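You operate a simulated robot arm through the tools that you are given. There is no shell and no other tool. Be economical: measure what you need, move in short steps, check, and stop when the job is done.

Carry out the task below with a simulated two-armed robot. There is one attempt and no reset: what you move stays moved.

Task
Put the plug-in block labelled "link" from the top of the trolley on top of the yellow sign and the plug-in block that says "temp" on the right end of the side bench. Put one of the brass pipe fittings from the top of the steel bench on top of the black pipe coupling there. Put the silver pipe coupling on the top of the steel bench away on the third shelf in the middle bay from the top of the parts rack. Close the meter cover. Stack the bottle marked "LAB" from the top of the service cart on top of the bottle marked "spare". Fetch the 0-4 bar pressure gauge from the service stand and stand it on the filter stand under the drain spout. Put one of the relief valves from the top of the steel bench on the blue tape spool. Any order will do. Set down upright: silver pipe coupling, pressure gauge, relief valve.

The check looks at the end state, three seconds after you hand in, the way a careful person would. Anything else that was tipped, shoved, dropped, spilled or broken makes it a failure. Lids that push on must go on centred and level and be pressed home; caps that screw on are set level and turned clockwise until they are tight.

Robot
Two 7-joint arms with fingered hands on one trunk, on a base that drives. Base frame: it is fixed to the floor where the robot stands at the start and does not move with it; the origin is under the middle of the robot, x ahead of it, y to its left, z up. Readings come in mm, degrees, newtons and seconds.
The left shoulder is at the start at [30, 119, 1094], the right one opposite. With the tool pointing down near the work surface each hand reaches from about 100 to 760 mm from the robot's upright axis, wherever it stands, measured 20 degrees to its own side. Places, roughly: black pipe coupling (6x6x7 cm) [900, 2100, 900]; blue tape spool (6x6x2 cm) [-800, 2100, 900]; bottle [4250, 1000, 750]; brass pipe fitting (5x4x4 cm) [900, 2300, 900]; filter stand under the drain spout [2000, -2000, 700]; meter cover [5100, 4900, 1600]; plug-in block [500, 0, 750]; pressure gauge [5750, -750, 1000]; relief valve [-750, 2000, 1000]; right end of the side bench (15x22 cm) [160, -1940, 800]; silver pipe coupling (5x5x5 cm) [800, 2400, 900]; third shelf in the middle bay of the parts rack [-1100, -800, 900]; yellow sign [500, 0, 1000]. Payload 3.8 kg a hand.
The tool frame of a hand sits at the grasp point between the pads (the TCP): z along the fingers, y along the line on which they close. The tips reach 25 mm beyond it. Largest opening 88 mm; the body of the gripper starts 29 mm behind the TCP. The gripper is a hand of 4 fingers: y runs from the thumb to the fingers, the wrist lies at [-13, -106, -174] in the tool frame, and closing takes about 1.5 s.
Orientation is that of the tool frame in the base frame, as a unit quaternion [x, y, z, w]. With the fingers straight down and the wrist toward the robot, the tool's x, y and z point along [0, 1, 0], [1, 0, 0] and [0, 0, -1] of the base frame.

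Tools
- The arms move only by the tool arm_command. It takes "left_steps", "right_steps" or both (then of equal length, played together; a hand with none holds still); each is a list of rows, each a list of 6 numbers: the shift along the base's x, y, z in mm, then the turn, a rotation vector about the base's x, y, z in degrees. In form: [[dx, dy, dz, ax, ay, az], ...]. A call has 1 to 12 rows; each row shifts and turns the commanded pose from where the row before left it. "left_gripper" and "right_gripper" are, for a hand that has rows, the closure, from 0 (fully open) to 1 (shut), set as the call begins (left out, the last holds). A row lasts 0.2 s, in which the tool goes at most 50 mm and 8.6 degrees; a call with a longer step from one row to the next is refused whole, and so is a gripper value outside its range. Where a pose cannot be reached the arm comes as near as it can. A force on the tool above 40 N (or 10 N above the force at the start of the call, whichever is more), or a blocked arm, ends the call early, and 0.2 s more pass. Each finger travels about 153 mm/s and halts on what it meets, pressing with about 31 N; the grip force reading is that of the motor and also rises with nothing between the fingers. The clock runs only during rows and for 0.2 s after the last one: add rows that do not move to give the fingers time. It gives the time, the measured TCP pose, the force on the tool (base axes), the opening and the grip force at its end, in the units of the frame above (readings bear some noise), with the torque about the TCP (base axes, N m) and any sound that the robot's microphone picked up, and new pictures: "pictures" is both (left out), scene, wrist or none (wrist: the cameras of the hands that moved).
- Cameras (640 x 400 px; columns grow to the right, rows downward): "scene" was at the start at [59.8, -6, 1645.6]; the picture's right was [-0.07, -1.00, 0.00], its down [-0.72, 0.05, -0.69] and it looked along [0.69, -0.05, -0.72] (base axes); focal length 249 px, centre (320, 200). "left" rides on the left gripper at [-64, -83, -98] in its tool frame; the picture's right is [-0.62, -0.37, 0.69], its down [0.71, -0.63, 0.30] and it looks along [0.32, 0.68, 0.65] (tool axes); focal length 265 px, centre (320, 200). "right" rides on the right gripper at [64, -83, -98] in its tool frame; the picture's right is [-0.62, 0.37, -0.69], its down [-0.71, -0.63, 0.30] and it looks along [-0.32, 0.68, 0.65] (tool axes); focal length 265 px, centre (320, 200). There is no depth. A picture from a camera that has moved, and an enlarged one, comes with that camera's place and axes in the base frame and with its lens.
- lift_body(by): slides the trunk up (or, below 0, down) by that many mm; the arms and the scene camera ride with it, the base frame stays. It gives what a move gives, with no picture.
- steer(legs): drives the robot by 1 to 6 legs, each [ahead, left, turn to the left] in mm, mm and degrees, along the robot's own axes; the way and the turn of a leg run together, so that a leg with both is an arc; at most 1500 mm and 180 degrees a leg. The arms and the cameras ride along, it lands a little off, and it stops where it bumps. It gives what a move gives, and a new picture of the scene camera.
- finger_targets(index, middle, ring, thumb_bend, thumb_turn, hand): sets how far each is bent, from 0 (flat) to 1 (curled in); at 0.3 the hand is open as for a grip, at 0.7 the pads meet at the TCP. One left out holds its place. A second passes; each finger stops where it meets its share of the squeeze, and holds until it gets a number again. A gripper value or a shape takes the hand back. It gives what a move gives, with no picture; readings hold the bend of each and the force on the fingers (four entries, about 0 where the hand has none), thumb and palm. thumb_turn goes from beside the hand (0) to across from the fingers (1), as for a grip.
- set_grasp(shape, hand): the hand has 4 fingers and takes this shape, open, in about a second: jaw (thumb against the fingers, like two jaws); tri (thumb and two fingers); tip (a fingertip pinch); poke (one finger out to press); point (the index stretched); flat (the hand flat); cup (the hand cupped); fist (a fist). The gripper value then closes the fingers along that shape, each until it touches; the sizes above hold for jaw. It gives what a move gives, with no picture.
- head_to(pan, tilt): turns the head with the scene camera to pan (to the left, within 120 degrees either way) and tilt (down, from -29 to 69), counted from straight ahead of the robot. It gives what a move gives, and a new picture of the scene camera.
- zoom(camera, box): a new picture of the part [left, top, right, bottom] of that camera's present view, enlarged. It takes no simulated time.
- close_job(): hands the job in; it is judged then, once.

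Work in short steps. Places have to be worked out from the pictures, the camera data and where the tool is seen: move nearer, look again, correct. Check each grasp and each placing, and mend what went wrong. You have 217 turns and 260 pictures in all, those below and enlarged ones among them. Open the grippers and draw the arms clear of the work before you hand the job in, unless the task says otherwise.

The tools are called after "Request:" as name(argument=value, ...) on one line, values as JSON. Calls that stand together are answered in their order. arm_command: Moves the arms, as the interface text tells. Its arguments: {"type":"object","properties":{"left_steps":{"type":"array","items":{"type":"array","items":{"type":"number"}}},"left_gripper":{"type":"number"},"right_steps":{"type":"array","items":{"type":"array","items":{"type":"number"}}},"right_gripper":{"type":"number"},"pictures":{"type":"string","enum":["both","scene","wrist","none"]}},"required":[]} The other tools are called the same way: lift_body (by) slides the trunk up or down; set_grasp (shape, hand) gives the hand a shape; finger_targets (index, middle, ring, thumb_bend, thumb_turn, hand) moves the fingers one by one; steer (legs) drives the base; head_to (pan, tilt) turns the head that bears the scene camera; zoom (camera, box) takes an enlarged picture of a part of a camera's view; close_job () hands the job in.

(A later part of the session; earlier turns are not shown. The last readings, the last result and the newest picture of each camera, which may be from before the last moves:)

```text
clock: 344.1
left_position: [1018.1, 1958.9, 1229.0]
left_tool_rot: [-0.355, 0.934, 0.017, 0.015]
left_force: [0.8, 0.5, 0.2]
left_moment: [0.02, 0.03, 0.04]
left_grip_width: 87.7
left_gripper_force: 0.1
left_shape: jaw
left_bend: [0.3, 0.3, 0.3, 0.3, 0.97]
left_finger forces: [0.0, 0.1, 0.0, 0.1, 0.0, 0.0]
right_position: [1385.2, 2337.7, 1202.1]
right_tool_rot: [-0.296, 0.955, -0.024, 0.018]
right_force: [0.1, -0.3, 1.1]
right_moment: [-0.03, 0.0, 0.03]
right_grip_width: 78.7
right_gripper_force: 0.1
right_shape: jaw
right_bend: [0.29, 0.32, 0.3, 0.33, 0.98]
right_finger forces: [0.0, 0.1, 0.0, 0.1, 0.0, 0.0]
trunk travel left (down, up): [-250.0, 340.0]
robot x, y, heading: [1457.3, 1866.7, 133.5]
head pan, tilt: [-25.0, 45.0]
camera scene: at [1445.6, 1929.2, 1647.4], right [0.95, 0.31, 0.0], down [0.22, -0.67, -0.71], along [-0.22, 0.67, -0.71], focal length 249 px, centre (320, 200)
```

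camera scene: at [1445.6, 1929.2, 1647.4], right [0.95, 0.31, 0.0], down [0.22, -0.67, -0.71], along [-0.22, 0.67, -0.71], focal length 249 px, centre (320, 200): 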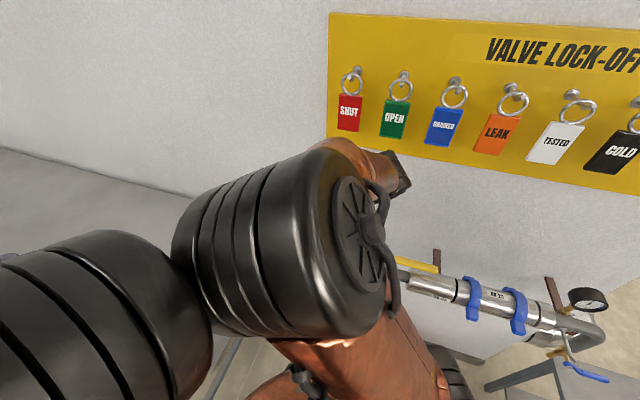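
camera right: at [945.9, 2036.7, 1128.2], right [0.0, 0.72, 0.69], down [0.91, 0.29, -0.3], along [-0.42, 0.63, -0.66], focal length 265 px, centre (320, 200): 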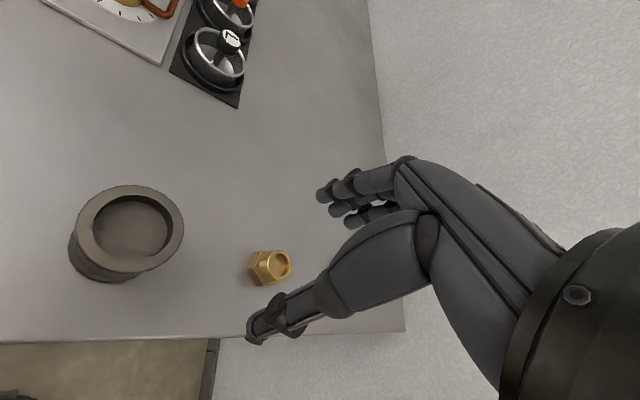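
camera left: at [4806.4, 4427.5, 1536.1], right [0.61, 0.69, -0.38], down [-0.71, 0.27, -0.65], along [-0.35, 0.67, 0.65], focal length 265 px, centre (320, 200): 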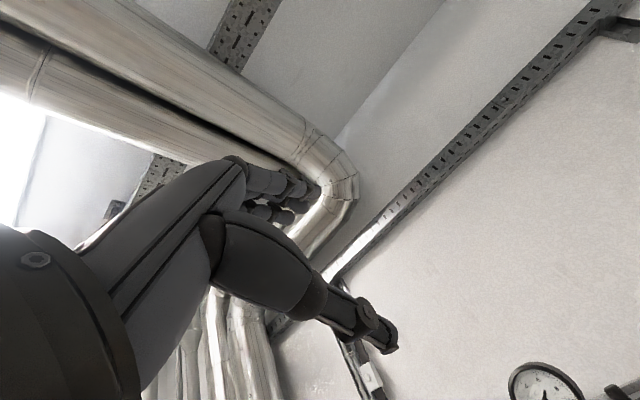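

The elbows have nearly locked together. I back into open floor and unwind the right arm by stretching it out sideways.

Request:
steer(legs=[[-700, 0, 0]])

Request:
arm_command(right_steps=[[31, 16, 0, 0, 0, -7], [31, 14, 0, 0, 0, -7], [34, 11, 0, 0, 0, -7], [35, 10, 0, 0, 0, -7], [36, 8, 0, 0, 0, -7], [36, 6, 0, 0, 0, -7], [36, 4, 0, 0, 0, -7], [36, 2, 0, 0, 0, -7], [36, 0, 0, 0, 0, -7], [36, -4, 0, 0, 0, -7], [36, -6, 0, 0, 0, -7], [0, 0, 0, 0, 0, 0]], pictures="scene")

```text
clock: 347.9
left_position: [1501.6, 1447.2, 1228.3]
left_tool_rot: [-0.351, 0.936, 0.017, 0.013]
left_force: [0.4, 0.0, 0.5]
left_moment: [-0.04, 0.0, -0.01]
left_grip_width: 87.9
left_gripper_force: 0.1
left_shape: jaw
left_bend: [0.3, 0.3, 0.3, 0.3, 0.97]
left_finger forces: [0.0, 0.0, 0.0, 0.0, 0.0, 0.0]
right_position: [1869.8, 1823.4, 1201.7]
right_tool_rot: [-0.293, 0.956, -0.023, 0.017]
right_force: [-0.1, -0.3, -0.1]
right_moment: [0.0, 0.02, 0.02]
right_grip_width: 79.1
right_gripper_force: 0.1
right_shape: jaw
right_bend: [0.29, 0.32, 0.3, 0.33, 0.98]
right_finger forces: [0.0, 0.0, 0.0, 0.1, 0.1, 0.1]
trunk travel left (down, up): [-250.0, 340.0]
robot x, y, heading: [1936.6, 1349.8, 132.7]
head pan, tilt: [-25.0, 45.0]
camera scene: at [1928.1, 1413.2, 1647.4], right [0.95, 0.31, 0.0], down [0.22, -0.67, -0.71], along [-0.22, 0.67, -0.71], focal length 249 px, centre (320, 200)
```

scene: 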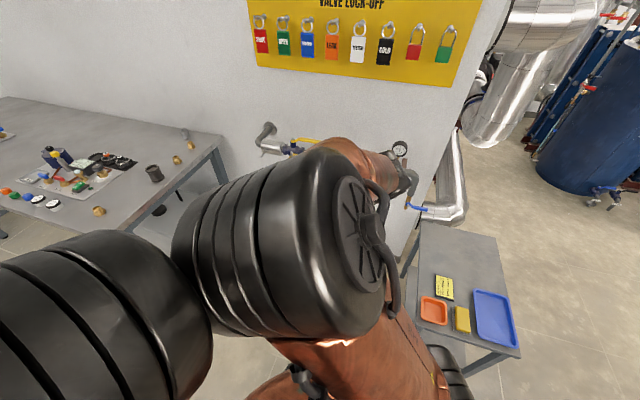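

```text
clock: 350.5
left_position: [1499.6, 1447.1, 1228.5]
left_tool_rot: [-0.351, 0.936, 0.016, 0.015]
left_force: [0.6, 0.0, 0.0]
left_moment: [0.04, 0.01, -0.05]
left_grip_width: 88.1
left_gripper_force: 0.1
left_shape: jaw
left_bend: [0.3, 0.3, 0.3, 0.3, 0.97]
left_finger forces: [0.1, 0.1, 0.0, 0.0, 0.1, 0.1]
right_position: [2253.4, 1845.1, 1213.6]
right_tool_rot: [0.366, 0.93, -0.027, -0.002]
right_force: [-0.1, 0.5, -0.1]
right_moment: [-0.01, -0.01, 0.01]
right_grip_width: 79.1
right_gripper_force: 0.0
right_shape: jaw
right_bend: [0.29, 0.32, 0.3, 0.33, 0.98]
right_finger forces: [0.0, 0.1, 0.0, 0.0, 0.1, 0.0]
right hand out of reach, approached as far as the arm can: row 10, 11
trunk travel left (down, up): [-250.0, 340.0]
robot x, y, heading: [1937.4, 1351.9, 132.9]
head pan, tilt: [-25.0, 45.0]
camera scene: at [1927.4, 1414.0, 1647.4], right [0.95, 0.31, 0.0], down [0.22, -0.67, -0.71], along [-0.22, 0.67, -0.71], focal length 249 px, centre (320, 200)
```

scene: 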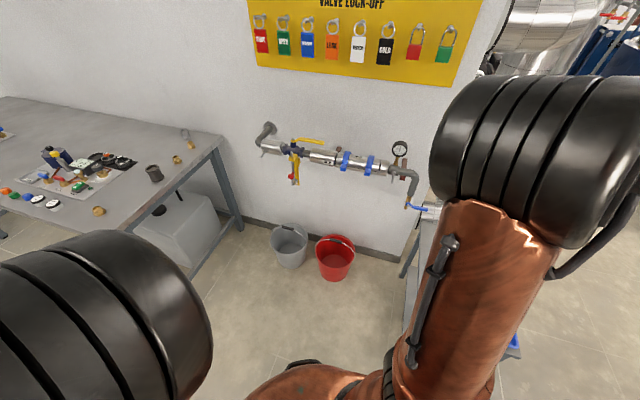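

The elbow is now on the outside. I swing the hand forward to its normal pose.

Request:
arm_command(right_steps=[[-38, 26, 0, 0, 0, 6.5], [-38, 26, 0, 0, 0, 6.5], [-38, 26, 0, 0, 0, 6.5], [-38, 26, 0, 0, 0, 6.5], [-46, 2, 0, 0, 0, 6.5], [-46, 2, 0, 0, 0, 6.5], [-46, 2, 0, 0, 0, 6.5], [-46, 2, 0, 0, 0, 6.5], [-44, -14, -10, 0, 0, 6.5], [-44, -14, -10, 0, 0, 6.5], [-44, -14, -10, 0, 0, 6.5], [-40, -10, -10, 0, 0, 5]], pictures="scene")

```text
clock: 353.1
left_position: [1499.9, 1448.3, 1228.1]
left_tool_rot: [-0.351, 0.936, 0.017, 0.016]
left_force: [0.2, 0.9, -0.2]
left_moment: [-0.01, 0.0, 0.04]
left_grip_width: 87.6
left_gripper_force: 0.1
left_shape: jaw
left_bend: [0.3, 0.3, 0.3, 0.3, 0.97]
left_finger forces: [0.1, 0.1, 0.0, 0.1, 0.0, 0.0]
right_position: [1744.1, 1890.5, 1184.2]
right_tool_rot: [-0.29, 0.957, -0.022, 0.018]
right_force: [-0.6, 0.7, 0.3]
right_moment: [-0.02, -0.01, -0.01]
right_grip_width: 79.1
right_gripper_force: 0.0
right_shape: jaw
right_bend: [0.29, 0.32, 0.3, 0.33, 0.98]
right_finger forces: [0.0, 0.0, 0.0, 0.0, 0.0, 0.0]
right hand out of reach, approached as far as the arm can: row 3, 4
trunk travel left (down, up): [-250.0, 340.0]
robot x, y, heading: [1937.5, 1351.9, 132.8]
head pan, tilt: [-25.0, 45.0]
camera scene: at [1926.4, 1413.6, 1647.4], right [0.95, 0.31, 0.0], down [0.22, -0.67, -0.71], along [-0.22, 0.67, -0.71], focal length 249 px, centre (320, 200)
```

scene: 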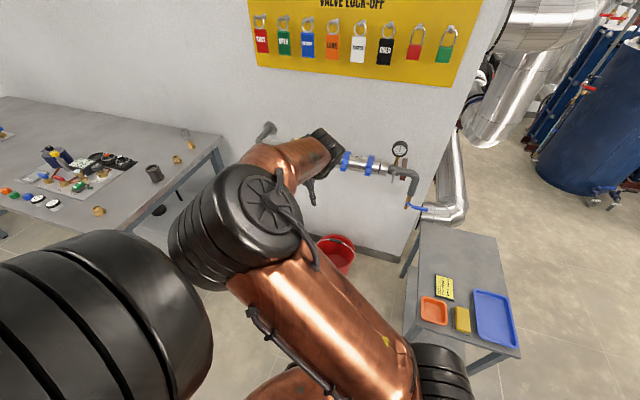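

The elbow returned inside. I try the other way: yaw the hand strongly inward while moving it left, forcing the elbow outward.

Request:
arm_command(right_steps=[[-20, -10, 0, 0, 0, 8], [-20, -10, 0, 0, 0, 8], [-20, -10, 0, 0, 0, 8], [-20, -15, 0, 0, 0, 8], [-20, -15, 0, 0, 0, 8], [-20, -15, 0, 0, 0, 8], [-15, -15, 0, 0, 0, 8], [-15, -15, 0, 0, 0, 8], [0, 0, 0, 0, 0, 8], [0, 0, 0, 0, 0, 0]], pictures="scene")

```text
clock: 355.3
left_position: [1500.6, 1446.7, 1228.4]
left_tool_rot: [-0.351, 0.936, 0.017, 0.014]
left_force: [-0.7, -0.2, 0.3]
left_moment: [0.0, 0.0, -0.01]
left_grip_width: 88.0
left_gripper_force: 0.2
left_shape: jaw
left_bend: [0.3, 0.3, 0.3, 0.3, 0.97]
left_finger forces: [0.0, 0.0, 0.0, 0.0, 0.0, 0.0]
right_position: [1594.8, 1785.4, 1184.3]
right_tool_rot: [0.795, -0.606, 0.008, -0.027]
right_force: [0.2, -1.3, 1.3]
right_moment: [0.01, -0.03, 0.0]
right_grip_width: 78.9
right_gripper_force: 0.1
right_shape: jaw
right_bend: [0.29, 0.32, 0.3, 0.33, 0.98]
right_finger forces: [0.1, 0.0, 0.0, 0.1, 0.0, 0.0]
trunk travel left (down, up): [-250.0, 340.0]
robot x, y, heading: [1937.8, 1348.9, 132.6]
head pan, tilt: [-25.0, 45.0]
camera scene: at [1927.7, 1413.2, 1647.4], right [0.95, 0.31, 0.0], down [0.22, -0.67, -0.71], along [-0.22, 0.67, -0.71], focal length 249 px, centre (320, 200)
```

scene: 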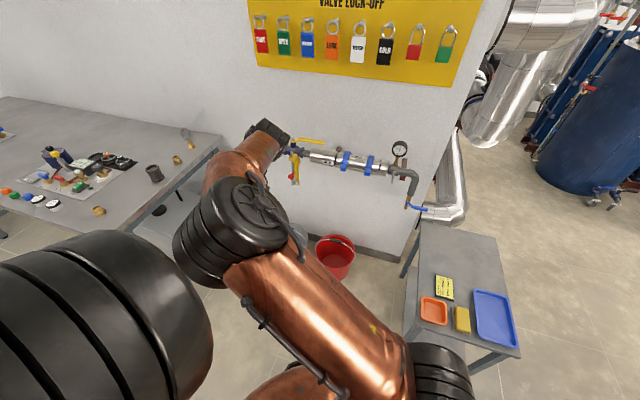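

I try drawing the hand in low and to the right side, which should force the elbow out.

Request:
arm_command(right_steps=[[31, 0, -15, 0, 0, -5], [31, 0, -15, 0, 0, -5], [31, 0, -15, 0, 0, -5], [31, 0, -15, 0, 0, -5], [31, 0, -15, 0, 0, -5], [31, 0, -15, 0, 0, -5], [31, 0, -15, 0, 0, -5], [31, 0, -15, 0, 0, -5], [31, 0, -15, 0, 0, -5], [31, 0, -15, 0, 0, -5], [31, 0, -15, 0, 0, -5], [31, 0, -15, 0, 0, -5]], pictures="scene")

```text
clock: 357.9
left_position: [1499.8, 1446.6, 1228.3]
left_tool_rot: [-0.351, 0.936, 0.016, 0.016]
left_force: [-0.7, 0.4, -0.8]
left_moment: [0.02, -0.01, -0.01]
left_grip_width: 87.8
left_gripper_force: 0.1
left_shape: jaw
left_bend: [0.3, 0.3, 0.3, 0.3, 0.97]
left_finger forces: [0.0, 0.0, 0.1, 0.0, 0.0, 0.0]
right_position: [1882.2, 1780.7, 1084.2]
right_tool_rot: [-0.386, 0.922, -0.022, 0.021]
right_force: [0.0, 0.9, 0.1]
right_moment: [0.03, 0.0, -0.01]
right_grip_width: 79.1
right_gripper_force: 0.1
right_shape: jaw
right_bend: [0.29, 0.32, 0.3, 0.33, 0.98]
right_finger forces: [0.1, 0.0, 0.1, 0.0, 0.0, 0.0]
right hand out of reach, approached as far as the arm can: row 8, 9, 10, 11, 12
trunk travel left (down, up): [-250.0, 340.0]
robot x, y, heading: [1939.7, 1350.9, 132.9]
head pan, tilt: [-25.0, 45.0]
camera scene: at [1925.3, 1412.8, 1647.4], right [0.95, 0.31, 0.0], down [0.22, -0.67, -0.71], along [-0.21, 0.67, -0.71], focal length 249 px, centre (320, 200)
```

scene: 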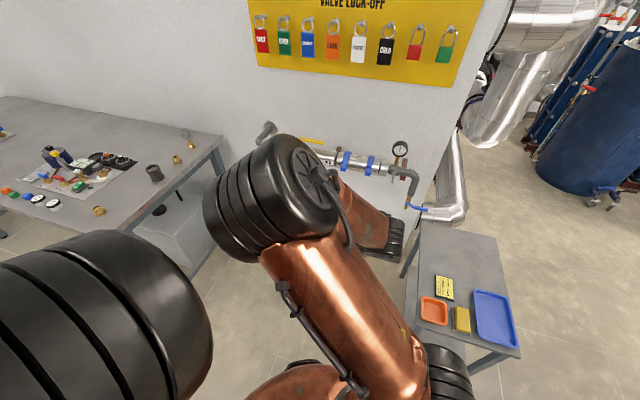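

Right arm stays awkward. I test whether the left arm can reach a typical working pose (600 ahead, 160 left, low).

Request:
arm_command(left_steps=[[-12, 34, 0, 0, 0, 0], [-12, 34, -10, 0, 0, 0], [-12, 34, -30, 0, 0, 0], [-12, 34, -30, 0, 0, 0], [-12, 34, -30, 0, 0, 0], [-12, 34, -30, 0, 0, 0], [-13, 32, -30, 0, 0, 0], [0, 0, -40, 0, 0, 0], [0, 0, -40, 0, 0, 0], [0, 0, -40, 0, 0, 0], [0, 0, 0, 0, 0, 0]], pictures="scene")

```text
clock: 360.3
left_position: [1414.4, 1684.1, 948.4]
left_tool_rot: [-0.351, 0.936, 0.017, 0.014]
left_force: [-0.6, 0.1, -0.1]
left_moment: [-0.02, 0.01, 0.03]
left_grip_width: 88.0
left_gripper_force: 0.0
left_shape: jaw
left_bend: [0.3, 0.3, 0.3, 0.3, 0.97]
left_finger forces: [0.1, 0.0, 0.0, 0.1, 0.0, 0.0]
right_position: [1883.8, 1783.0, 1084.0]
right_tool_rot: [-0.387, 0.922, -0.021, 0.02]
right_force: [0.8, 0.5, -0.2]
right_moment: [0.01, -0.01, 0.0]
right_grip_width: 79.0
right_gripper_force: 0.0
right_shape: jaw
right_bend: [0.29, 0.32, 0.3, 0.33, 0.98]
right_finger forces: [0.0, 0.0, 0.0, 0.1, 0.0, 0.0]
trunk travel left (down, up): [-250.0, 340.0]
robot x, y, heading: [1940.6, 1346.3, 132.8]
head pan, tilt: [-25.0, 45.0]
camera scene: at [1928.0, 1413.4, 1647.4], right [0.95, 0.31, 0.0], down [0.22, -0.67, -0.71], along [-0.22, 0.67, -0.71], focal length 249 px, centre (320, 200)
```

scene: 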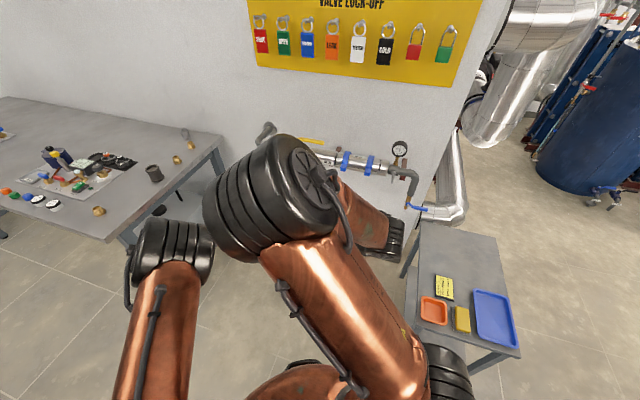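

The left arm works fine, so I use it for the rest. I raise it, lift the right hand a bit, and drive back to the bench's right end at heading ~125°.

Request:
arm_command(left_steps=[[0, 0, 45, 0, 0, 0], [0, 0, 45, 0, 0, 0], [0, 0, 45, 0, 0, 0], [0, 0, 45, 0, 0, 0], [10, -30, 30, 0, 0, 0], [10, -40, 10, 0, 0, 0], [0, 0, 0, 0, 0, 0]], right_steps=[[0, 0, 30, 0, 0, 0], [0, 0, 30, 0, 0, 0], [0, 0, 30, 0, 0, 0], [0, 0, 20, 0, 0, 0], [0, 0, 0, 0, 0, 0], [0, 0, 0, 0, 0, 0], [0, 0, 0, 0, 0, 0]], pictures="none")

Request:
steer(legs=[[790, 56, -7.8]])

Request:
head_to(pan=25, tilt=45)

```text
clock: 361.9
left_position: [1436.4, 1614.8, 1167.1]
left_tool_rot: [-0.351, 0.936, 0.016, 0.014]
left_force: [-0.4, 1.0, 0.1]
left_moment: [-0.01, -0.01, 0.0]
left_grip_width: 87.9
left_gripper_force: 0.1
left_shape: jaw
left_bend: [0.3, 0.3, 0.3, 0.3, 0.97]
left_finger forces: [0.0, 0.0, 0.1, 0.1, 0.0, 0.1]
right_position: [1882.0, 1783.1, 1195.6]
right_tool_rot: [-0.386, 0.922, -0.021, 0.021]
right_force: [0.6, 0.1, 0.1]
right_moment: [0.01, 0.02, 0.02]
right_grip_width: 79.0
right_gripper_force: 0.1
right_shape: jaw
right_bend: [0.29, 0.32, 0.3, 0.33, 0.98]
right_finger forces: [0.1, 0.0, 0.0, 0.1, 0.0, 0.0]
trunk travel left (down, up): [-250.0, 340.0]
robot x, y, heading: [1939.6, 1350.2, 133.0]
head pan, tilt: [-25.0, 45.0]
```

```text
clock: 366.2
left_position: [924.6, 2250.7, 1166.8]
left_tool_rot: [-0.295, 0.955, 0.016, 0.017]
left_force: [0.3, -0.5, 0.3]
left_moment: [0.02, 0.03, 0.0]
left_grip_width: 87.8
left_gripper_force: 0.0
left_shape: jaw
left_bend: [0.3, 0.3, 0.3, 0.3, 0.97]
left_finger forces: [0.1, 0.0, 0.1, 0.1, 0.1, 0.1]
right_position: [1387.6, 2364.0, 1196.3]
right_tool_rot: [-0.331, 0.943, -0.023, 0.019]
right_force: [0.5, -0.3, -0.1]
right_moment: [0.03, -0.01, 0.03]
right_grip_width: 79.3
right_gripper_force: 0.1
right_shape: jaw
right_bend: [0.29, 0.32, 0.3, 0.33, 0.98]
right_finger forces: [0.0, 0.1, 0.0, 0.0, 0.1, 0.0]
trunk travel left (down, up): [-250.0, 340.0]
robot x, y, heading: [1393.2, 1929.1, 126.2]
head pan, tilt: [-25.0, 45.0]
camera scene: at [1389.4, 1992.4, 1647.4], right [0.98, 0.19, 0.0], down [0.13, -0.69, -0.71], along [-0.13, 0.69, -0.71], focal length 249 px, centre (320, 200)
```

scene: 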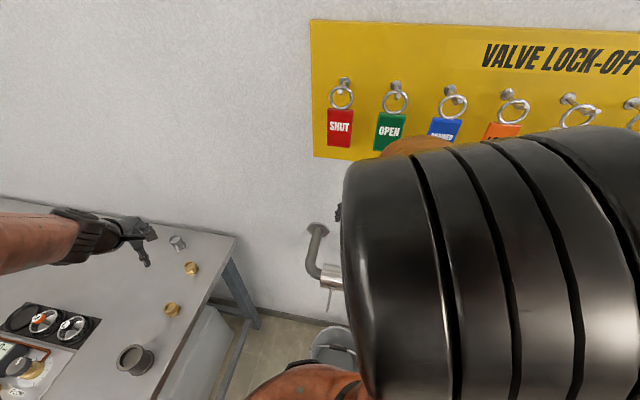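

```text
clock: 367.4
left_position: [925.4, 2248.9, 1166.1]
left_tool_rot: [-0.295, 0.955, 0.016, 0.016]
left_force: [0.2, 0.0, 0.7]
left_moment: [0.0, 0.0, 0.0]
left_grip_width: 87.8
left_gripper_force: 0.1
left_shape: jaw
left_bend: [0.3, 0.3, 0.3, 0.3, 0.97]
left_finger forces: [0.0, 0.0, 0.0, 0.0, 0.0, 0.0]
right_position: [1389.0, 2363.2, 1196.5]
right_tool_rot: [-0.331, 0.943, -0.022, 0.019]
right_force: [0.0, -0.4, 0.2]
right_moment: [0.0, 0.01, 0.01]
right_grip_width: 79.1
right_gripper_force: 0.1
right_shape: jaw
right_bend: [0.29, 0.32, 0.3, 0.33, 0.98]
right_finger forces: [0.0, 0.0, 0.0, 0.0, 0.0, 0.0]
trunk travel left (down, up): [-250.0, 340.0]
robot x, y, heading: [1395.7, 1931.9, 125.8]
head pan, tilt: [25.0, 45.0]
camera scene: at [1334.1, 1951.7, 1647.4], right [0.49, 0.87, 0.0], down [0.62, -0.34, -0.71], along [-0.62, 0.34, -0.71], focal length 249 px, centre (320, 200)
```

scene: 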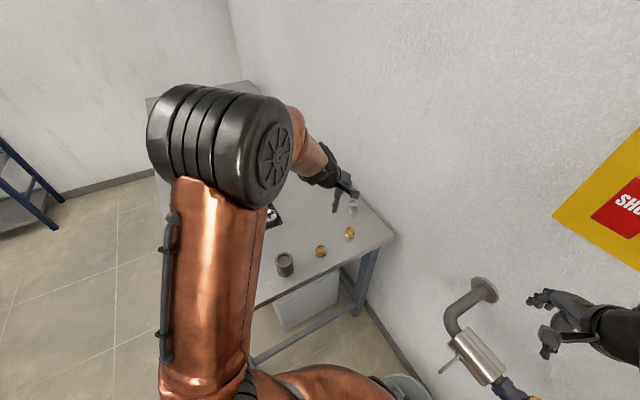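

I move the left hand over brass A and lower for a wrist view.

Request:
arm_command(left_steps=[[-18, -22, -30, 0, 0, 0], [-18, -22, -35, 0, 0, 0], [0, 0, -45, 0, 0, 0], [0, 0, -45, 0, 0, 0], [0, 0, -40, 0, 0, 0], [0, 0, 0, 0, 0, 0]], left_gripper=0.15, pictures="wrist")

```text
clock: 368.8
left_position: [888.7, 2206.7, 970.8]
left_tool_rot: [-0.294, 0.956, 0.017, 0.016]
left_force: [0.5, 0.1, -0.7]
left_moment: [-0.06, 0.0, 0.01]
left_grip_width: 74.9
left_gripper_force: 0.2
left_shape: jaw
left_bend: [0.28, 0.33, 0.31, 0.43, 0.98]
left_finger forces: [0.0, 0.1, 0.0, 0.1, 0.0, 0.1]
right_position: [1387.7, 2363.4, 1195.4]
right_tool_rot: [-0.33, 0.943, -0.022, 0.019]
right_force: [0.0, 0.5, 0.6]
right_moment: [0.02, 0.01, 0.02]
right_grip_width: 79.2
right_gripper_force: 0.1
right_shape: jaw
right_bend: [0.29, 0.32, 0.3, 0.33, 0.98]
right_finger forces: [0.0, 0.0, 0.1, 0.0, 0.0, 0.1]
trunk travel left (down, up): [-250.0, 340.0]
robot x, y, heading: [1391.2, 1926.7, 126.2]
head pan, tilt: [25.0, 45.0]
camera left: at [987.3, 2167.7, 1072.4], right [0.73, 0.07, -0.68], down [-0.23, -0.91, -0.35], along [-0.64, 0.41, -0.65], focal length 265 px, centre (320, 200)
```

left: 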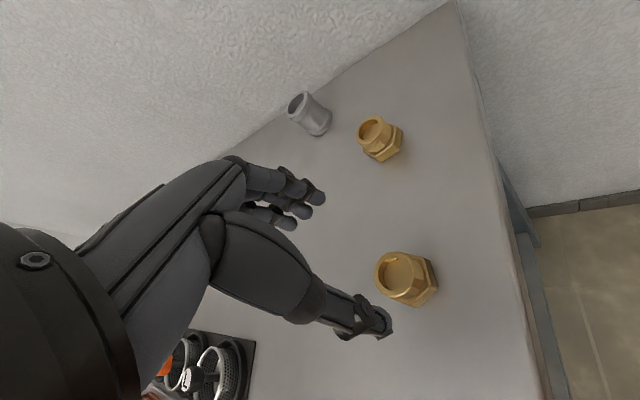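

The fitting is right below the TCP. I straighten the small hand tilt and descend to grip height.

Request:
arm_command(left_steps=[[3, -3, -30, -2.4, 1.2, 0], [0, 0, -30, 0, 0, 0], [0, 0, -20, 0, 0, 0], [0, 0, -10, 0, 0, 0], [0, 0, 0, 0, 0, 0]], pictures="wrist")

```text
clock: 370.0
left_position: [892.5, 2202.0, 885.1]
left_tool_rot: [-0.294, 0.956, 0.002, -0.003]
left_force: [0.4, -0.9, 16.7]
left_moment: [0.36, 0.35, 0.02]
left_grip_width: 73.9
left_gripper_force: 0.1
left_shape: jaw
left_bend: [0.27, 0.31, 0.31, 0.43, 0.98]
left_finger forces: [0.7, 13.8, 0.0, 0.0, 2.4, 0.0]
right_position: [1388.9, 2363.9, 1195.2]
right_tool_rot: [-0.329, 0.944, -0.022, 0.018]
right_force: [-0.8, -0.2, 0.4]
right_moment: [0.01, -0.03, 0.05]
right_grip_width: 79.1
right_gripper_force: 0.0
right_shape: jaw
right_bend: [0.29, 0.32, 0.3, 0.33, 0.98]
right_finger forces: [0.0, 0.0, 0.0, 0.1, 0.1, 0.1]
trunk travel left (down, up): [-250.0, 340.0]
robot x, y, heading: [1393.0, 1930.5, 125.8]
head pan, tilt: [25.0, 45.0]
camera left: at [993.2, 2168.4, 983.6], right [0.72, 0.05, -0.7], down [-0.24, -0.92, -0.31], along [-0.66, 0.38, -0.65], focal length 265 px, centre (320, 200)
```

left: 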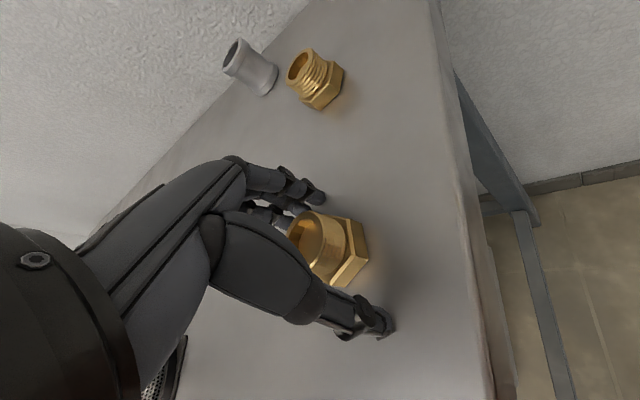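

The fingertips touch the bench (so its top is ~861). I raise 5 mm and close.

Request:
arm_command(left_steps=[[0, 0, 6, 0, 0, 0], [0, 0, 0, 0, 0, 0]], pictures="none")

Request:
arm_command(left_steps=[[0, 0, 0, 0, 0, 0], [0, 0, 0, 0, 0, 0], [0, 0, 0, 0, 0, 0], [0, 0, 0, 0, 0, 0], [0, 0, 0, 0, 0, 0], [0, 0, 0, 0, 0, 0]], left_gripper=1, pictures="none")

Request:
arm_command(left_steps=[[0, 0, 15, 0, 0, 0], [0, 0, 40, 0, 0, 0], [0, 0, 45, 0, 0, 0], [0, 0, 30, 0, 0, 0], [0, 0, 0, 0, 0, 0]], pictures="wrist")

```text
clock: 370.6
left_position: [893.0, 2200.2, 886.3]
left_tool_rot: [-0.294, 0.956, -0.002, 0.0]
left_force: [0.2, 0.2, 0.3]
left_moment: [-0.01, 0.0, 0.01]
left_grip_width: 75.2
left_gripper_force: 0.0
left_shape: jaw
left_bend: [0.27, 0.33, 0.31, 0.43, 0.99]
left_finger forces: [0.0, 0.0, 0.0, 0.0, 0.0, 0.0]
right_position: [1388.2, 2364.3, 1196.5]
right_tool_rot: [-0.33, 0.944, -0.022, 0.019]
right_force: [0.1, -0.7, 1.0]
right_moment: [-0.03, 0.02, 0.01]
right_grip_width: 79.1
right_gripper_force: 0.1
right_shape: jaw
right_bend: [0.29, 0.32, 0.3, 0.33, 0.98]
right_finger forces: [0.0, 0.0, 0.0, 0.1, 0.0, 0.1]
trunk travel left (down, up): [-250.0, 340.0]
robot x, y, heading: [1392.6, 1927.5, 126.1]
head pan, tilt: [25.0, 45.0]
```

```text
clock: 372.0
left_position: [890.7, 2201.9, 888.0]
left_tool_rot: [-0.293, 0.956, -0.002, 0.001]
left_force: [-0.7, 0.0, 0.3]
left_moment: [0.0, -0.01, -0.01]
left_grip_width: 32.3
left_gripper_force: 31.3
left_shape: jaw
left_bend: [0.74, 0.49, 0.55, 0.74, 1.0]
left_finger forces: [17.7, 8.8, 0.1, 0.1, 25.2, 0.1]
right_position: [1389.2, 2364.1, 1196.3]
right_tool_rot: [-0.33, 0.943, -0.022, 0.019]
right_force: [0.6, 0.4, -0.3]
right_moment: [-0.02, 0.01, -0.02]
right_grip_width: 79.0
right_gripper_force: 0.1
right_shape: jaw
right_bend: [0.29, 0.32, 0.3, 0.33, 0.98]
right_finger forces: [0.0, 0.0, 0.0, 0.0, 0.0, 0.0]
trunk travel left (down, up): [-250.0, 340.0]
robot x, y, heading: [1397.8, 1931.8, 126.0]
head pan, tilt: [25.0, 45.0]
```

```text
clock: 373.2
left_position: [890.3, 2200.9, 1017.0]
left_tool_rot: [-0.294, 0.956, -0.001, 0.001]
left_force: [-0.4, 0.2, -0.8]
left_moment: [0.01, 0.03, -0.01]
left_grip_width: 31.9
left_gripper_force: 30.7
left_shape: jaw
left_bend: [0.74, 0.49, 0.55, 0.74, 1.0]
left_finger forces: [17.7, 8.8, 0.1, 0.0, 25.2, 0.1]
right_position: [1388.0, 2363.9, 1195.4]
right_tool_rot: [-0.329, 0.944, -0.023, 0.019]
right_force: [0.0, 0.1, -0.6]
right_moment: [-0.03, -0.04, 0.02]
right_grip_width: 79.5
right_gripper_force: 0.0
right_shape: jaw
right_bend: [0.29, 0.32, 0.3, 0.33, 0.98]
right_finger forces: [0.1, 0.0, 0.0, 0.1, 0.0, 0.0]
trunk travel left (down, up): [-250.0, 340.0]
robot x, y, heading: [1392.4, 1930.6, 125.9]
head pan, tilt: [25.0, 45.0]
camera left: at [992.0, 2168.3, 1117.6], right [0.72, 0.04, -0.69], down [-0.24, -0.92, -0.3], along [-0.65, 0.38, -0.65], focal length 265 px, centre (320, 200)
```

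left: 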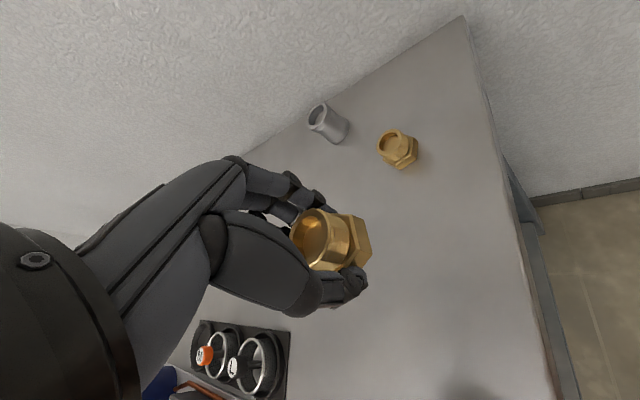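

Held. I turn the base 12° left so the black coupling lies in easy reach, then carry the fitting over it.

Request:
steer(legs=[[0, 0, 12]])

Request:
zoom(camera="left", box=[0, 0, 640, 400])

```text
clock: 374.3
left_position: [845.3, 2092.5, 1017.9]
left_tool_rot: [-0.392, 0.92, -0.001, -0.001]
left_force: [0.9, 0.2, -1.3]
left_moment: [0.0, 0.05, -0.02]
left_grip_width: 32.2
left_gripper_force: 31.0
left_shape: jaw
left_bend: [0.74, 0.49, 0.55, 0.74, 1.0]
left_finger forces: [17.7, 8.9, 0.1, 0.0, 25.2, 0.0]
right_position: [1298.1, 2352.5, 1196.0]
right_tool_rot: [-0.427, 0.904, -0.02, 0.021]
right_force: [0.4, 1.3, -0.3]
right_moment: [-0.03, -0.01, -0.01]
right_grip_width: 79.0
right_gripper_force: 0.0
right_shape: jaw
right_bend: [0.29, 0.32, 0.3, 0.33, 0.98]
right_finger forces: [0.0, 0.0, 0.1, 0.0, 0.1, 0.0]
trunk travel left (down, up): [-250.0, 340.0]
robot x, y, heading: [1395.4, 1932.1, 138.2]
head pan, tilt: [25.0, 45.0]
camera scene: at [1330.2, 1938.7, 1647.4], right [0.29, 0.96, 0.0], down [0.68, -0.21, -0.71], along [-0.68, 0.21, -0.71], focal length 249 px, centre (320, 200)
```

scene: 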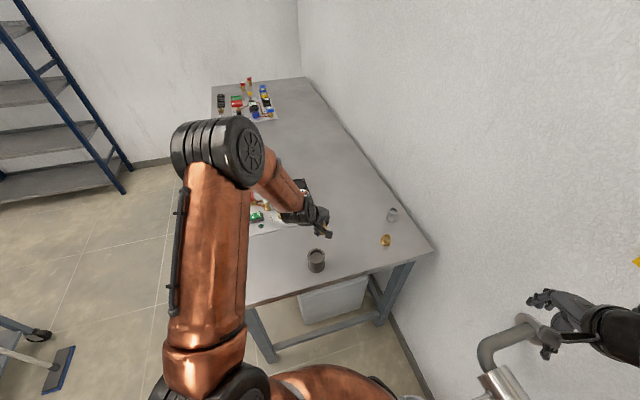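

```text
1.00 times, centred on (320, 200) of left (not enlarged: the box is as wide or as high as the picture)
camera zoom: at [951.2, 2079.9, 1117.4], right [0.7, 0.19, -0.69], down [-0.04, -0.95, -0.3], along [-0.72, 0.24, -0.65], focal length 265 px, centre (320, 200)
```

zoom: 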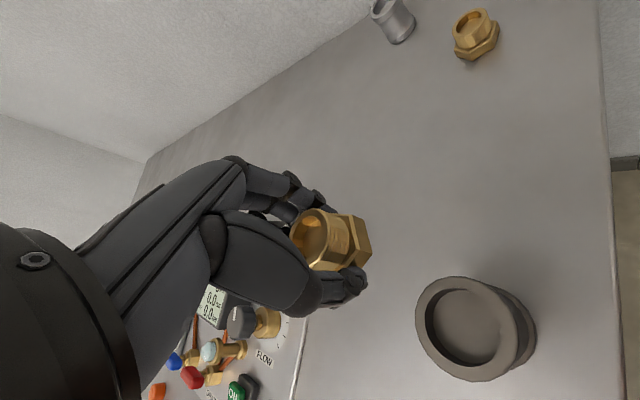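

Black coupling top centre ≈[895, 2062, ~931]. I move the fitting over it.

Request:
arm_command(left_steps=[[25, -15, 0, 0, 0, 0], [25, -15, 0, 0, 0, 0], [0, 0, -25, 0, 0, 0], [0, 0, 0, 0, 0, 0]], pictures="none")

Request:
zoom(camera="left", box=[220, 150, 460, 330])

Request:
zoom(camera="scene", box=[270, 190, 366, 270])

```text
clock: 375.3
left_position: [895.4, 2061.6, 992.5]
left_tool_rot: [-0.392, 0.92, -0.001, 0.0]
left_force: [-0.1, 0.3, -1.1]
left_moment: [-0.01, 0.0, -0.02]
left_grip_width: 32.0
left_gripper_force: 31.2
left_shape: jaw
left_bend: [0.74, 0.49, 0.55, 0.74, 1.0]
left_finger forces: [17.8, 8.8, 0.1, 0.0, 25.1, 0.1]
right_position: [1298.4, 2352.1, 1195.9]
right_tool_rot: [-0.426, 0.904, -0.02, 0.021]
right_force: [0.8, -0.1, -0.3]
right_moment: [0.0, -0.01, 0.0]
right_grip_width: 79.1
right_gripper_force: 0.1
right_shape: jaw
right_bend: [0.29, 0.32, 0.3, 0.33, 0.98]
right_finger forces: [0.0, 0.0, 0.0, 0.0, 0.1, 0.0]
trunk travel left (down, up): [-250.0, 340.0]
robot x, y, heading: [1395.7, 1928.4, 137.8]
head pan, tilt: [25.0, 45.0]
```

```text
2.22 times, centred on (340, 240) of left
camera zoom: at [1001.9, 2049.6, 1092.8], right [0.69, 0.19, -0.69], down [-0.04, -0.95, -0.3], along [-0.72, 0.24, -0.65], focal length 590 px, centre (276, 111)
```

zoom: 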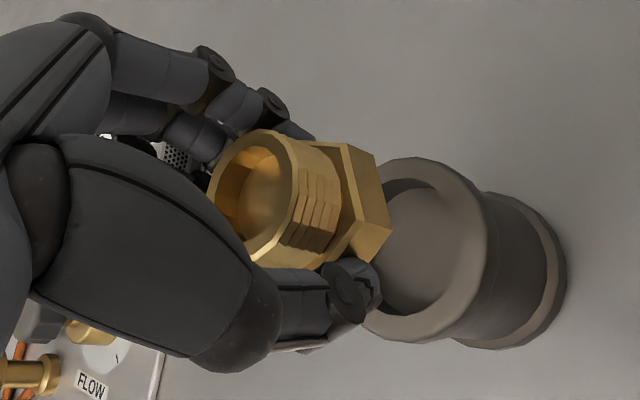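

```text
5.00 times, centred on (318, 230) of scene
camera zoom: at [1331.3, 1938.5, 1647.4], right [0.29, 0.96, 0.0], down [0.68, -0.21, -0.71], along [-0.68, 0.21, -0.71], focal length 1246 px, centre (330, 50)
```

zoom: 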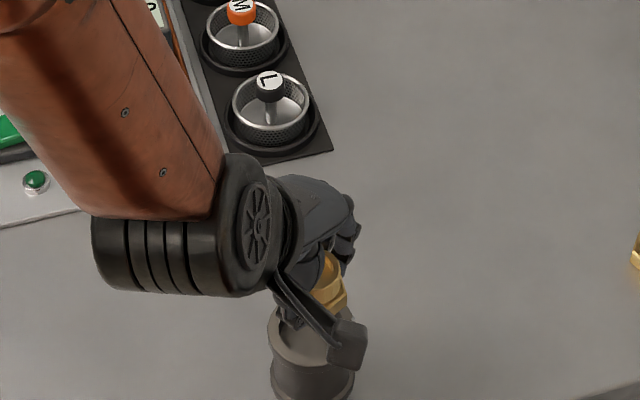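

Fitting axis ≈[899, 2067] vs coupling [900, 2061]: I shift -5 in y and lower to contact.

Request:
arm_command(left_steps=[[1, -5, 0, 0, 0, 0], [0, 0, -15, 0, 0, 0], [0, 0, -10, 0, 0, 0], [0, 0, -4, 0, 0, 0], [0, 0, -3, 0, 0, 0], [0, 0, 0, 0, 0, 0]], pictures="none")

Request:
zoom(camera="left", box=[220, 150, 460, 330])

```text
clock: 376.7
left_position: [897.4, 2057.3, 960.2]
left_tool_rot: [-0.392, 0.92, -0.001, -0.001]
left_force: [0.7, 0.1, -1.5]
left_moment: [-0.01, 0.0, 0.02]
left_grip_width: 32.0
left_gripper_force: 30.8
left_shape: jaw
left_bend: [0.74, 0.49, 0.55, 0.74, 1.0]
left_finger forces: [17.9, 8.8, 0.1, 0.1, 25.1, 0.0]
right_position: [1298.3, 2352.4, 1196.8]
right_tool_rot: [-0.427, 0.904, -0.019, 0.021]
right_force: [-0.6, 0.9, -0.2]
right_moment: [0.02, -0.01, -0.01]
right_grip_width: 78.8
right_gripper_force: 0.1
right_shape: jaw
right_bend: [0.29, 0.32, 0.3, 0.33, 0.98]
right_finger forces: [0.1, 0.0, 0.0, 0.0, 0.0, 0.0]
trunk travel left (down, up): [-250.0, 340.0]
robot x, y, heading: [1395.5, 1931.5, 138.2]
head pan, tilt: [25.0, 45.0]
```

```text
2.22 times, centred on (340, 240) of left
camera zoom: at [1003.0, 2045.2, 1059.7], right [0.69, 0.19, -0.69], down [-0.04, -0.95, -0.3], along [-0.72, 0.24, -0.65], focal length 590 px, centre (276, 111)
```

zoom: 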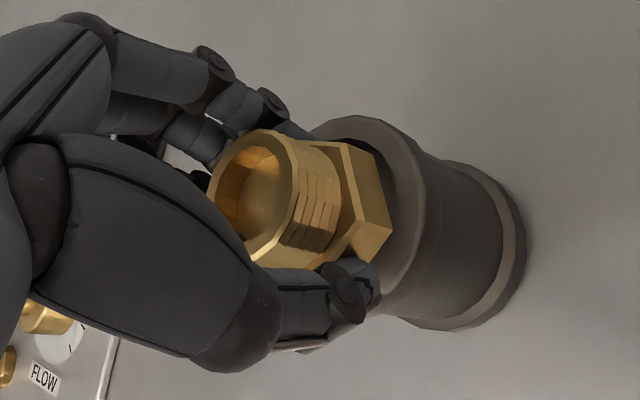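

Close above the rim. I lower further until contact.

Request:
arm_command(left_steps=[[0, 0, -3, 0, 0, 0], [0, 0, -3, 0, 0, 0], [0, 0, -3, 0, 0, 0], [0, 0, 0, 0, 0, 0]], pictures="none")

Request:
zoom(camera="left", box=[220, 150, 460, 330])

```text
clock: 377.7
left_position: [897.2, 2057.1, 951.3]
left_tool_rot: [-0.391, 0.92, 0.001, -0.001]
left_force: [0.5, -0.8, 5.7]
left_moment: [0.11, 0.0, -0.01]
left_grip_width: 32.5
left_gripper_force: 30.7
left_shape: jaw
left_bend: [0.74, 0.49, 0.55, 0.74, 1.0]
left_finger forces: [17.8, 9.3, 0.1, 0.1, 25.9, 0.1]
right_position: [1298.0, 2352.6, 1196.1]
right_tool_rot: [-0.427, 0.904, -0.02, 0.021]
right_force: [-0.2, 0.4, 1.5]
right_moment: [0.02, -0.02, 0.03]
right_grip_width: 79.0
right_gripper_force: 0.1
right_shape: jaw
right_bend: [0.29, 0.32, 0.3, 0.33, 0.98]
right_finger forces: [0.0, 0.1, 0.1, 0.1, 0.1, 0.0]
trunk travel left (down, up): [-250.0, 340.0]
robot x, y, heading: [1392.8, 1928.8, 137.8]
head pan, tilt: [25.0, 45.0]
```

```text
2.22 times, centred on (340, 240) of left
camera zoom: at [1002.4, 2045.3, 1051.3], right [0.69, 0.19, -0.69], down [-0.04, -0.95, -0.3], along [-0.72, 0.24, -0.65], focal length 590 px, centre (276, 111)
```

zoom: 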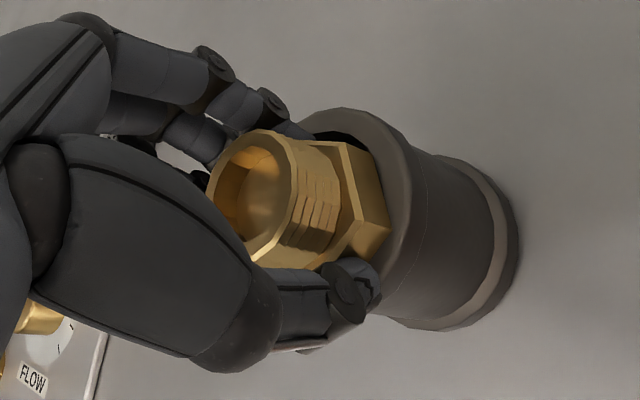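

Contact at 7 N with the fitting seated in/at the rim. I release and check.

Request:
arm_command(left_steps=[[0, 0, 1, 0, 0, 0], [0, 0, 0, 0, 0, 0], [0, 0, 0, 0, 0, 0]], left_gripper=0.4, pictures="none")

Request:
arm_command(left_steps=[[0, 0, 5, 0, 0, 0], [0, 0, 30, 0, 0, 0], [0, 0, 45, 0, 0, 0], [0, 0, 45, 0, 0, 0], [0, 0, 0, 0, 0, 0]], left_gripper=0.15, pictures="wrist")

Request:
zoom(camera="left", box=[320, 200, 480, 320])

```text
clock: 378.5
left_position: [898.0, 2056.2, 951.5]
left_tool_rot: [-0.391, 0.92, -0.002, -0.001]
left_force: [-0.3, 0.3, 0.2]
left_moment: [0.0, 0.01, 0.01]
left_grip_width: 52.3
left_gripper_force: 0.1
left_shape: jaw
left_bend: [0.29, 0.41, 0.37, 0.65, 1.0]
left_finger forces: [0.0, 0.1, 0.1, 0.2, 0.0, 0.0]
right_position: [1296.9, 2353.3, 1194.9]
right_tool_rot: [-0.427, 0.904, -0.02, 0.021]
right_force: [-0.5, -0.1, -0.2]
right_moment: [-0.01, -0.01, 0.0]
right_grip_width: 79.1
right_gripper_force: 0.0
right_shape: jaw
right_bend: [0.29, 0.32, 0.3, 0.33, 0.98]
right_finger forces: [0.0, 0.0, 0.1, 0.0, 0.1, 0.0]
trunk travel left (down, up): [-250.0, 340.0]
robot x, y, heading: [1395.5, 1928.9, 138.0]
head pan, tilt: [25.0, 45.0]
```

```text
clock: 379.7
left_position: [896.5, 2056.7, 1078.3]
left_tool_rot: [-0.392, 0.92, -0.001, 0.0]
left_force: [-0.4, -0.6, -0.4]
left_moment: [-0.03, 0.04, 0.02]
left_grip_width: 74.8
left_gripper_force: 0.1
left_shape: jaw
left_bend: [0.27, 0.33, 0.31, 0.43, 0.99]
left_finger forces: [0.1, 0.1, 0.0, 0.0, 0.1, 0.0]
right_position: [1297.1, 2354.1, 1195.0]
right_tool_rot: [-0.427, 0.904, -0.021, 0.021]
right_force: [-0.1, -0.1, 0.2]
right_moment: [0.02, -0.01, 0.03]
right_grip_width: 79.0
right_gripper_force: 0.0
right_shape: jaw
right_bend: [0.29, 0.32, 0.3, 0.33, 0.98]
right_finger forces: [0.1, 0.0, 0.0, 0.0, 0.1, 0.1]
trunk travel left (down, up): [-250.0, 340.0]
robot x, y, heading: [1396.3, 1924.9, 137.9]
head pan, tilt: [25.0, 45.0]
camera left: at [1001.7, 2044.7, 1178.0], right [0.7, 0.19, -0.69], down [-0.04, -0.95, -0.3], along [-0.72, 0.24, -0.66], focal length 265 px, centre (320, 200)
```

left: 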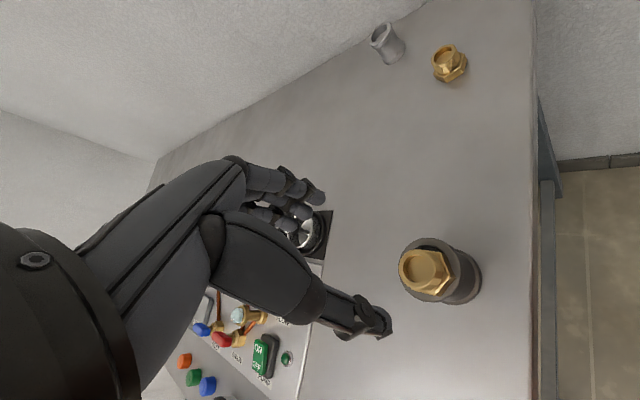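

```text
3.33 times, centred on (400, 260) of left
camera zoom: at [1001.7, 2044.7, 1178.0], right [0.7, 0.19, -0.69], down [-0.04, -0.95, -0.3], along [-0.72, 0.24, -0.66], focal length 885 px, centre (53, 0)
```

zoom: 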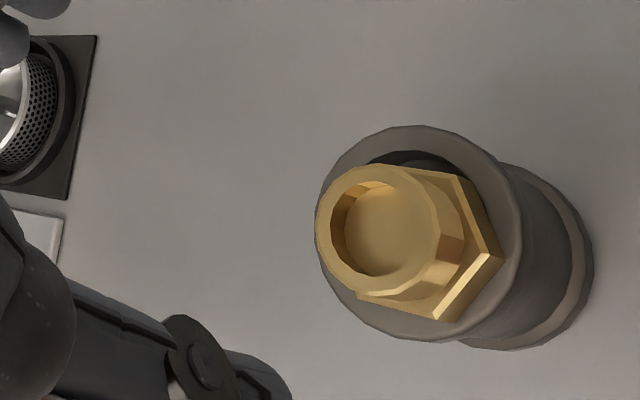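

The fitting sits well on the black coupling. Next the silver coupling at ≈[772, 2425]; I reposition the base closer and turn toward it.

Request:
arm_command(left_steps=[[0, 0, 40, 0, 0, 0], [0, 0, 20, 0, 0, 0]], pictures="none")

Request:
steer(legs=[[80, 70, 0], [0, 0, -16]])

Request:
zoom(camera="left", box=[0, 0, 640, 400])

```text
clock: 380.3
left_position: [896.9, 2056.4, 1137.9]
left_tool_rot: [-0.391, 0.92, -0.001, -0.001]
left_force: [0.3, -0.1, -0.4]
left_moment: [0.0, 0.01, -0.02]
left_grip_width: 74.4
left_gripper_force: 0.1
left_shape: jaw
left_bend: [0.27, 0.33, 0.31, 0.43, 0.99]
left_finger forces: [0.1, 0.0, 0.0, 0.0, 0.0, 0.0]
right_position: [1298.6, 2352.9, 1193.7]
right_tool_rot: [-0.427, 0.904, -0.02, 0.021]
right_force: [0.1, -0.2, -0.1]
right_moment: [0.0, 0.03, 0.05]
right_grip_width: 79.0
right_gripper_force: 0.0
right_shape: jaw
right_bend: [0.29, 0.32, 0.3, 0.33, 0.98]
right_finger forces: [0.0, 0.0, 0.1, 0.0, 0.1, 0.1]
trunk travel left (down, up): [-250.0, 340.0]
robot x, y, heading: [1394.3, 1926.2, 138.0]
head pan, tilt: [25.0, 45.0]
```

```text
clock: 382.4
left_position: [845.9, 2189.1, 1137.9]
left_tool_rot: [-0.262, 0.965, -0.001, -0.001]
left_force: [0.0, -0.8, 0.3]
left_moment: [0.01, 0.0, -0.01]
left_grip_width: 74.5
left_gripper_force: 0.0
left_shape: jaw
left_bend: [0.27, 0.33, 0.31, 0.43, 0.99]
left_finger forces: [0.0, 0.0, 0.1, 0.1, 0.1, 0.0]
right_position: [1312.5, 2365.2, 1195.9]
right_tool_rot: [-0.299, 0.954, -0.023, 0.018]
right_force: [-0.6, -0.7, -0.2]
right_moment: [-0.02, -0.05, 0.0]
right_grip_width: 79.3
right_gripper_force: 0.1
right_shape: jaw
right_bend: [0.29, 0.32, 0.3, 0.33, 0.98]
right_finger forces: [0.0, 0.0, 0.1, 0.0, 0.0, 0.1]
trunk travel left (down, up): [-250.0, 340.0]
robot x, y, heading: [1292.9, 1930.9, 122.3]
head pan, tilt: [25.0, 45.0]
camera scene: at [1231.0, 1957.9, 1647.4], right [0.54, 0.84, 0.0], down [0.59, -0.38, -0.71], along [-0.59, 0.38, -0.71], focal length 249 px, centre (320, 200)
```

scene: 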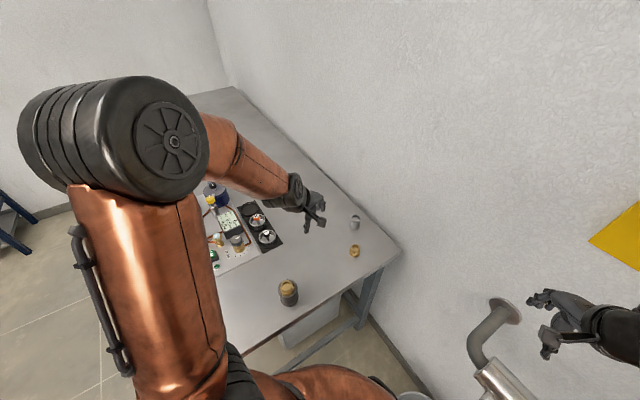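

```text
1.00 times, centred on (320, 200) of left (not enlarged: the box is as wide or as high as the picture)
camera zoom: at [943.7, 2148.9, 1238.4], right [0.72, 0.0, -0.69], down [-0.3, -0.91, -0.3], along [-0.63, 0.42, -0.65], focal length 265 px, centre (320, 200)
```

zoom: 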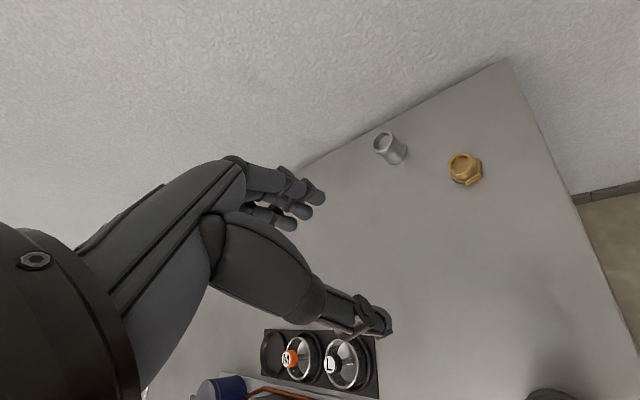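

Silver's top ≈[777, 2417, 911]. I move above it.

Request:
arm_command(left_steps=[[-11, 38, -10, 0, 0, 0], [-11, 38, -15, 0, 0, 0], [-11, 38, -20, 0, 0, 0], [-12, 38, -25, 0, 0, 0], [-12, 38, -25, 0, 0, 0], [-12, 38, -25, 0, 0, 0], [0, 0, 0, 0, 0, 0]], pictures="wrist")

Request:
zoom(camera="left", box=[300, 180, 500, 330])

```text
clock: 384.0
left_position: [775.7, 2417.1, 1018.9]
left_tool_rot: [-0.262, 0.965, -0.001, -0.001]
left_force: [-0.1, 0.3, -0.5]
left_moment: [0.0, -0.03, 0.02]
left_grip_width: 74.5
left_gripper_force: 0.1
left_shape: jaw
left_bend: [0.27, 0.33, 0.31, 0.43, 0.99]
left_finger forces: [0.1, 0.1, 0.0, 0.0, 0.0, 0.1]
right_position: [1312.5, 2365.0, 1194.9]
right_tool_rot: [-0.299, 0.954, -0.022, 0.018]
right_force: [-0.3, 0.3, 0.7]
right_moment: [0.02, 0.01, 0.01]
right_grip_width: 79.1
right_gripper_force: 0.0
right_shape: jaw
right_bend: [0.29, 0.32, 0.3, 0.33, 0.98]
right_finger forces: [0.0, 0.0, 0.1, 0.0, 0.0, 0.1]
trunk travel left (down, up): [-250.0, 340.0]
robot x, y, heading: [1287.1, 1931.9, 122.1]
head pan, tilt: [25.0, 45.0]
camera left: at [873.9, 2377.9, 1118.6], right [0.72, 0.0, -0.69], down [-0.3, -0.91, -0.3], along [-0.63, 0.42, -0.65], focal length 265 px, centre (320, 200)
```

left: 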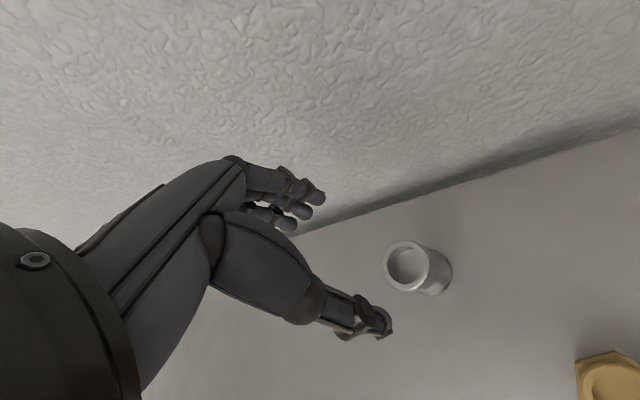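

```text
2.67 times, centred on (400, 255) of left
camera zoom: at [873.9, 2377.9, 1118.6], right [0.72, 0.0, -0.69], down [-0.3, -0.91, -0.3], along [-0.63, 0.42, -0.65], focal length 708 px, centre (107, 53)
```

zoom: 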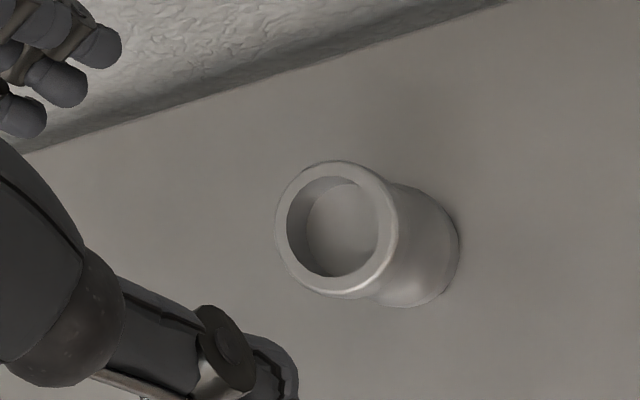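

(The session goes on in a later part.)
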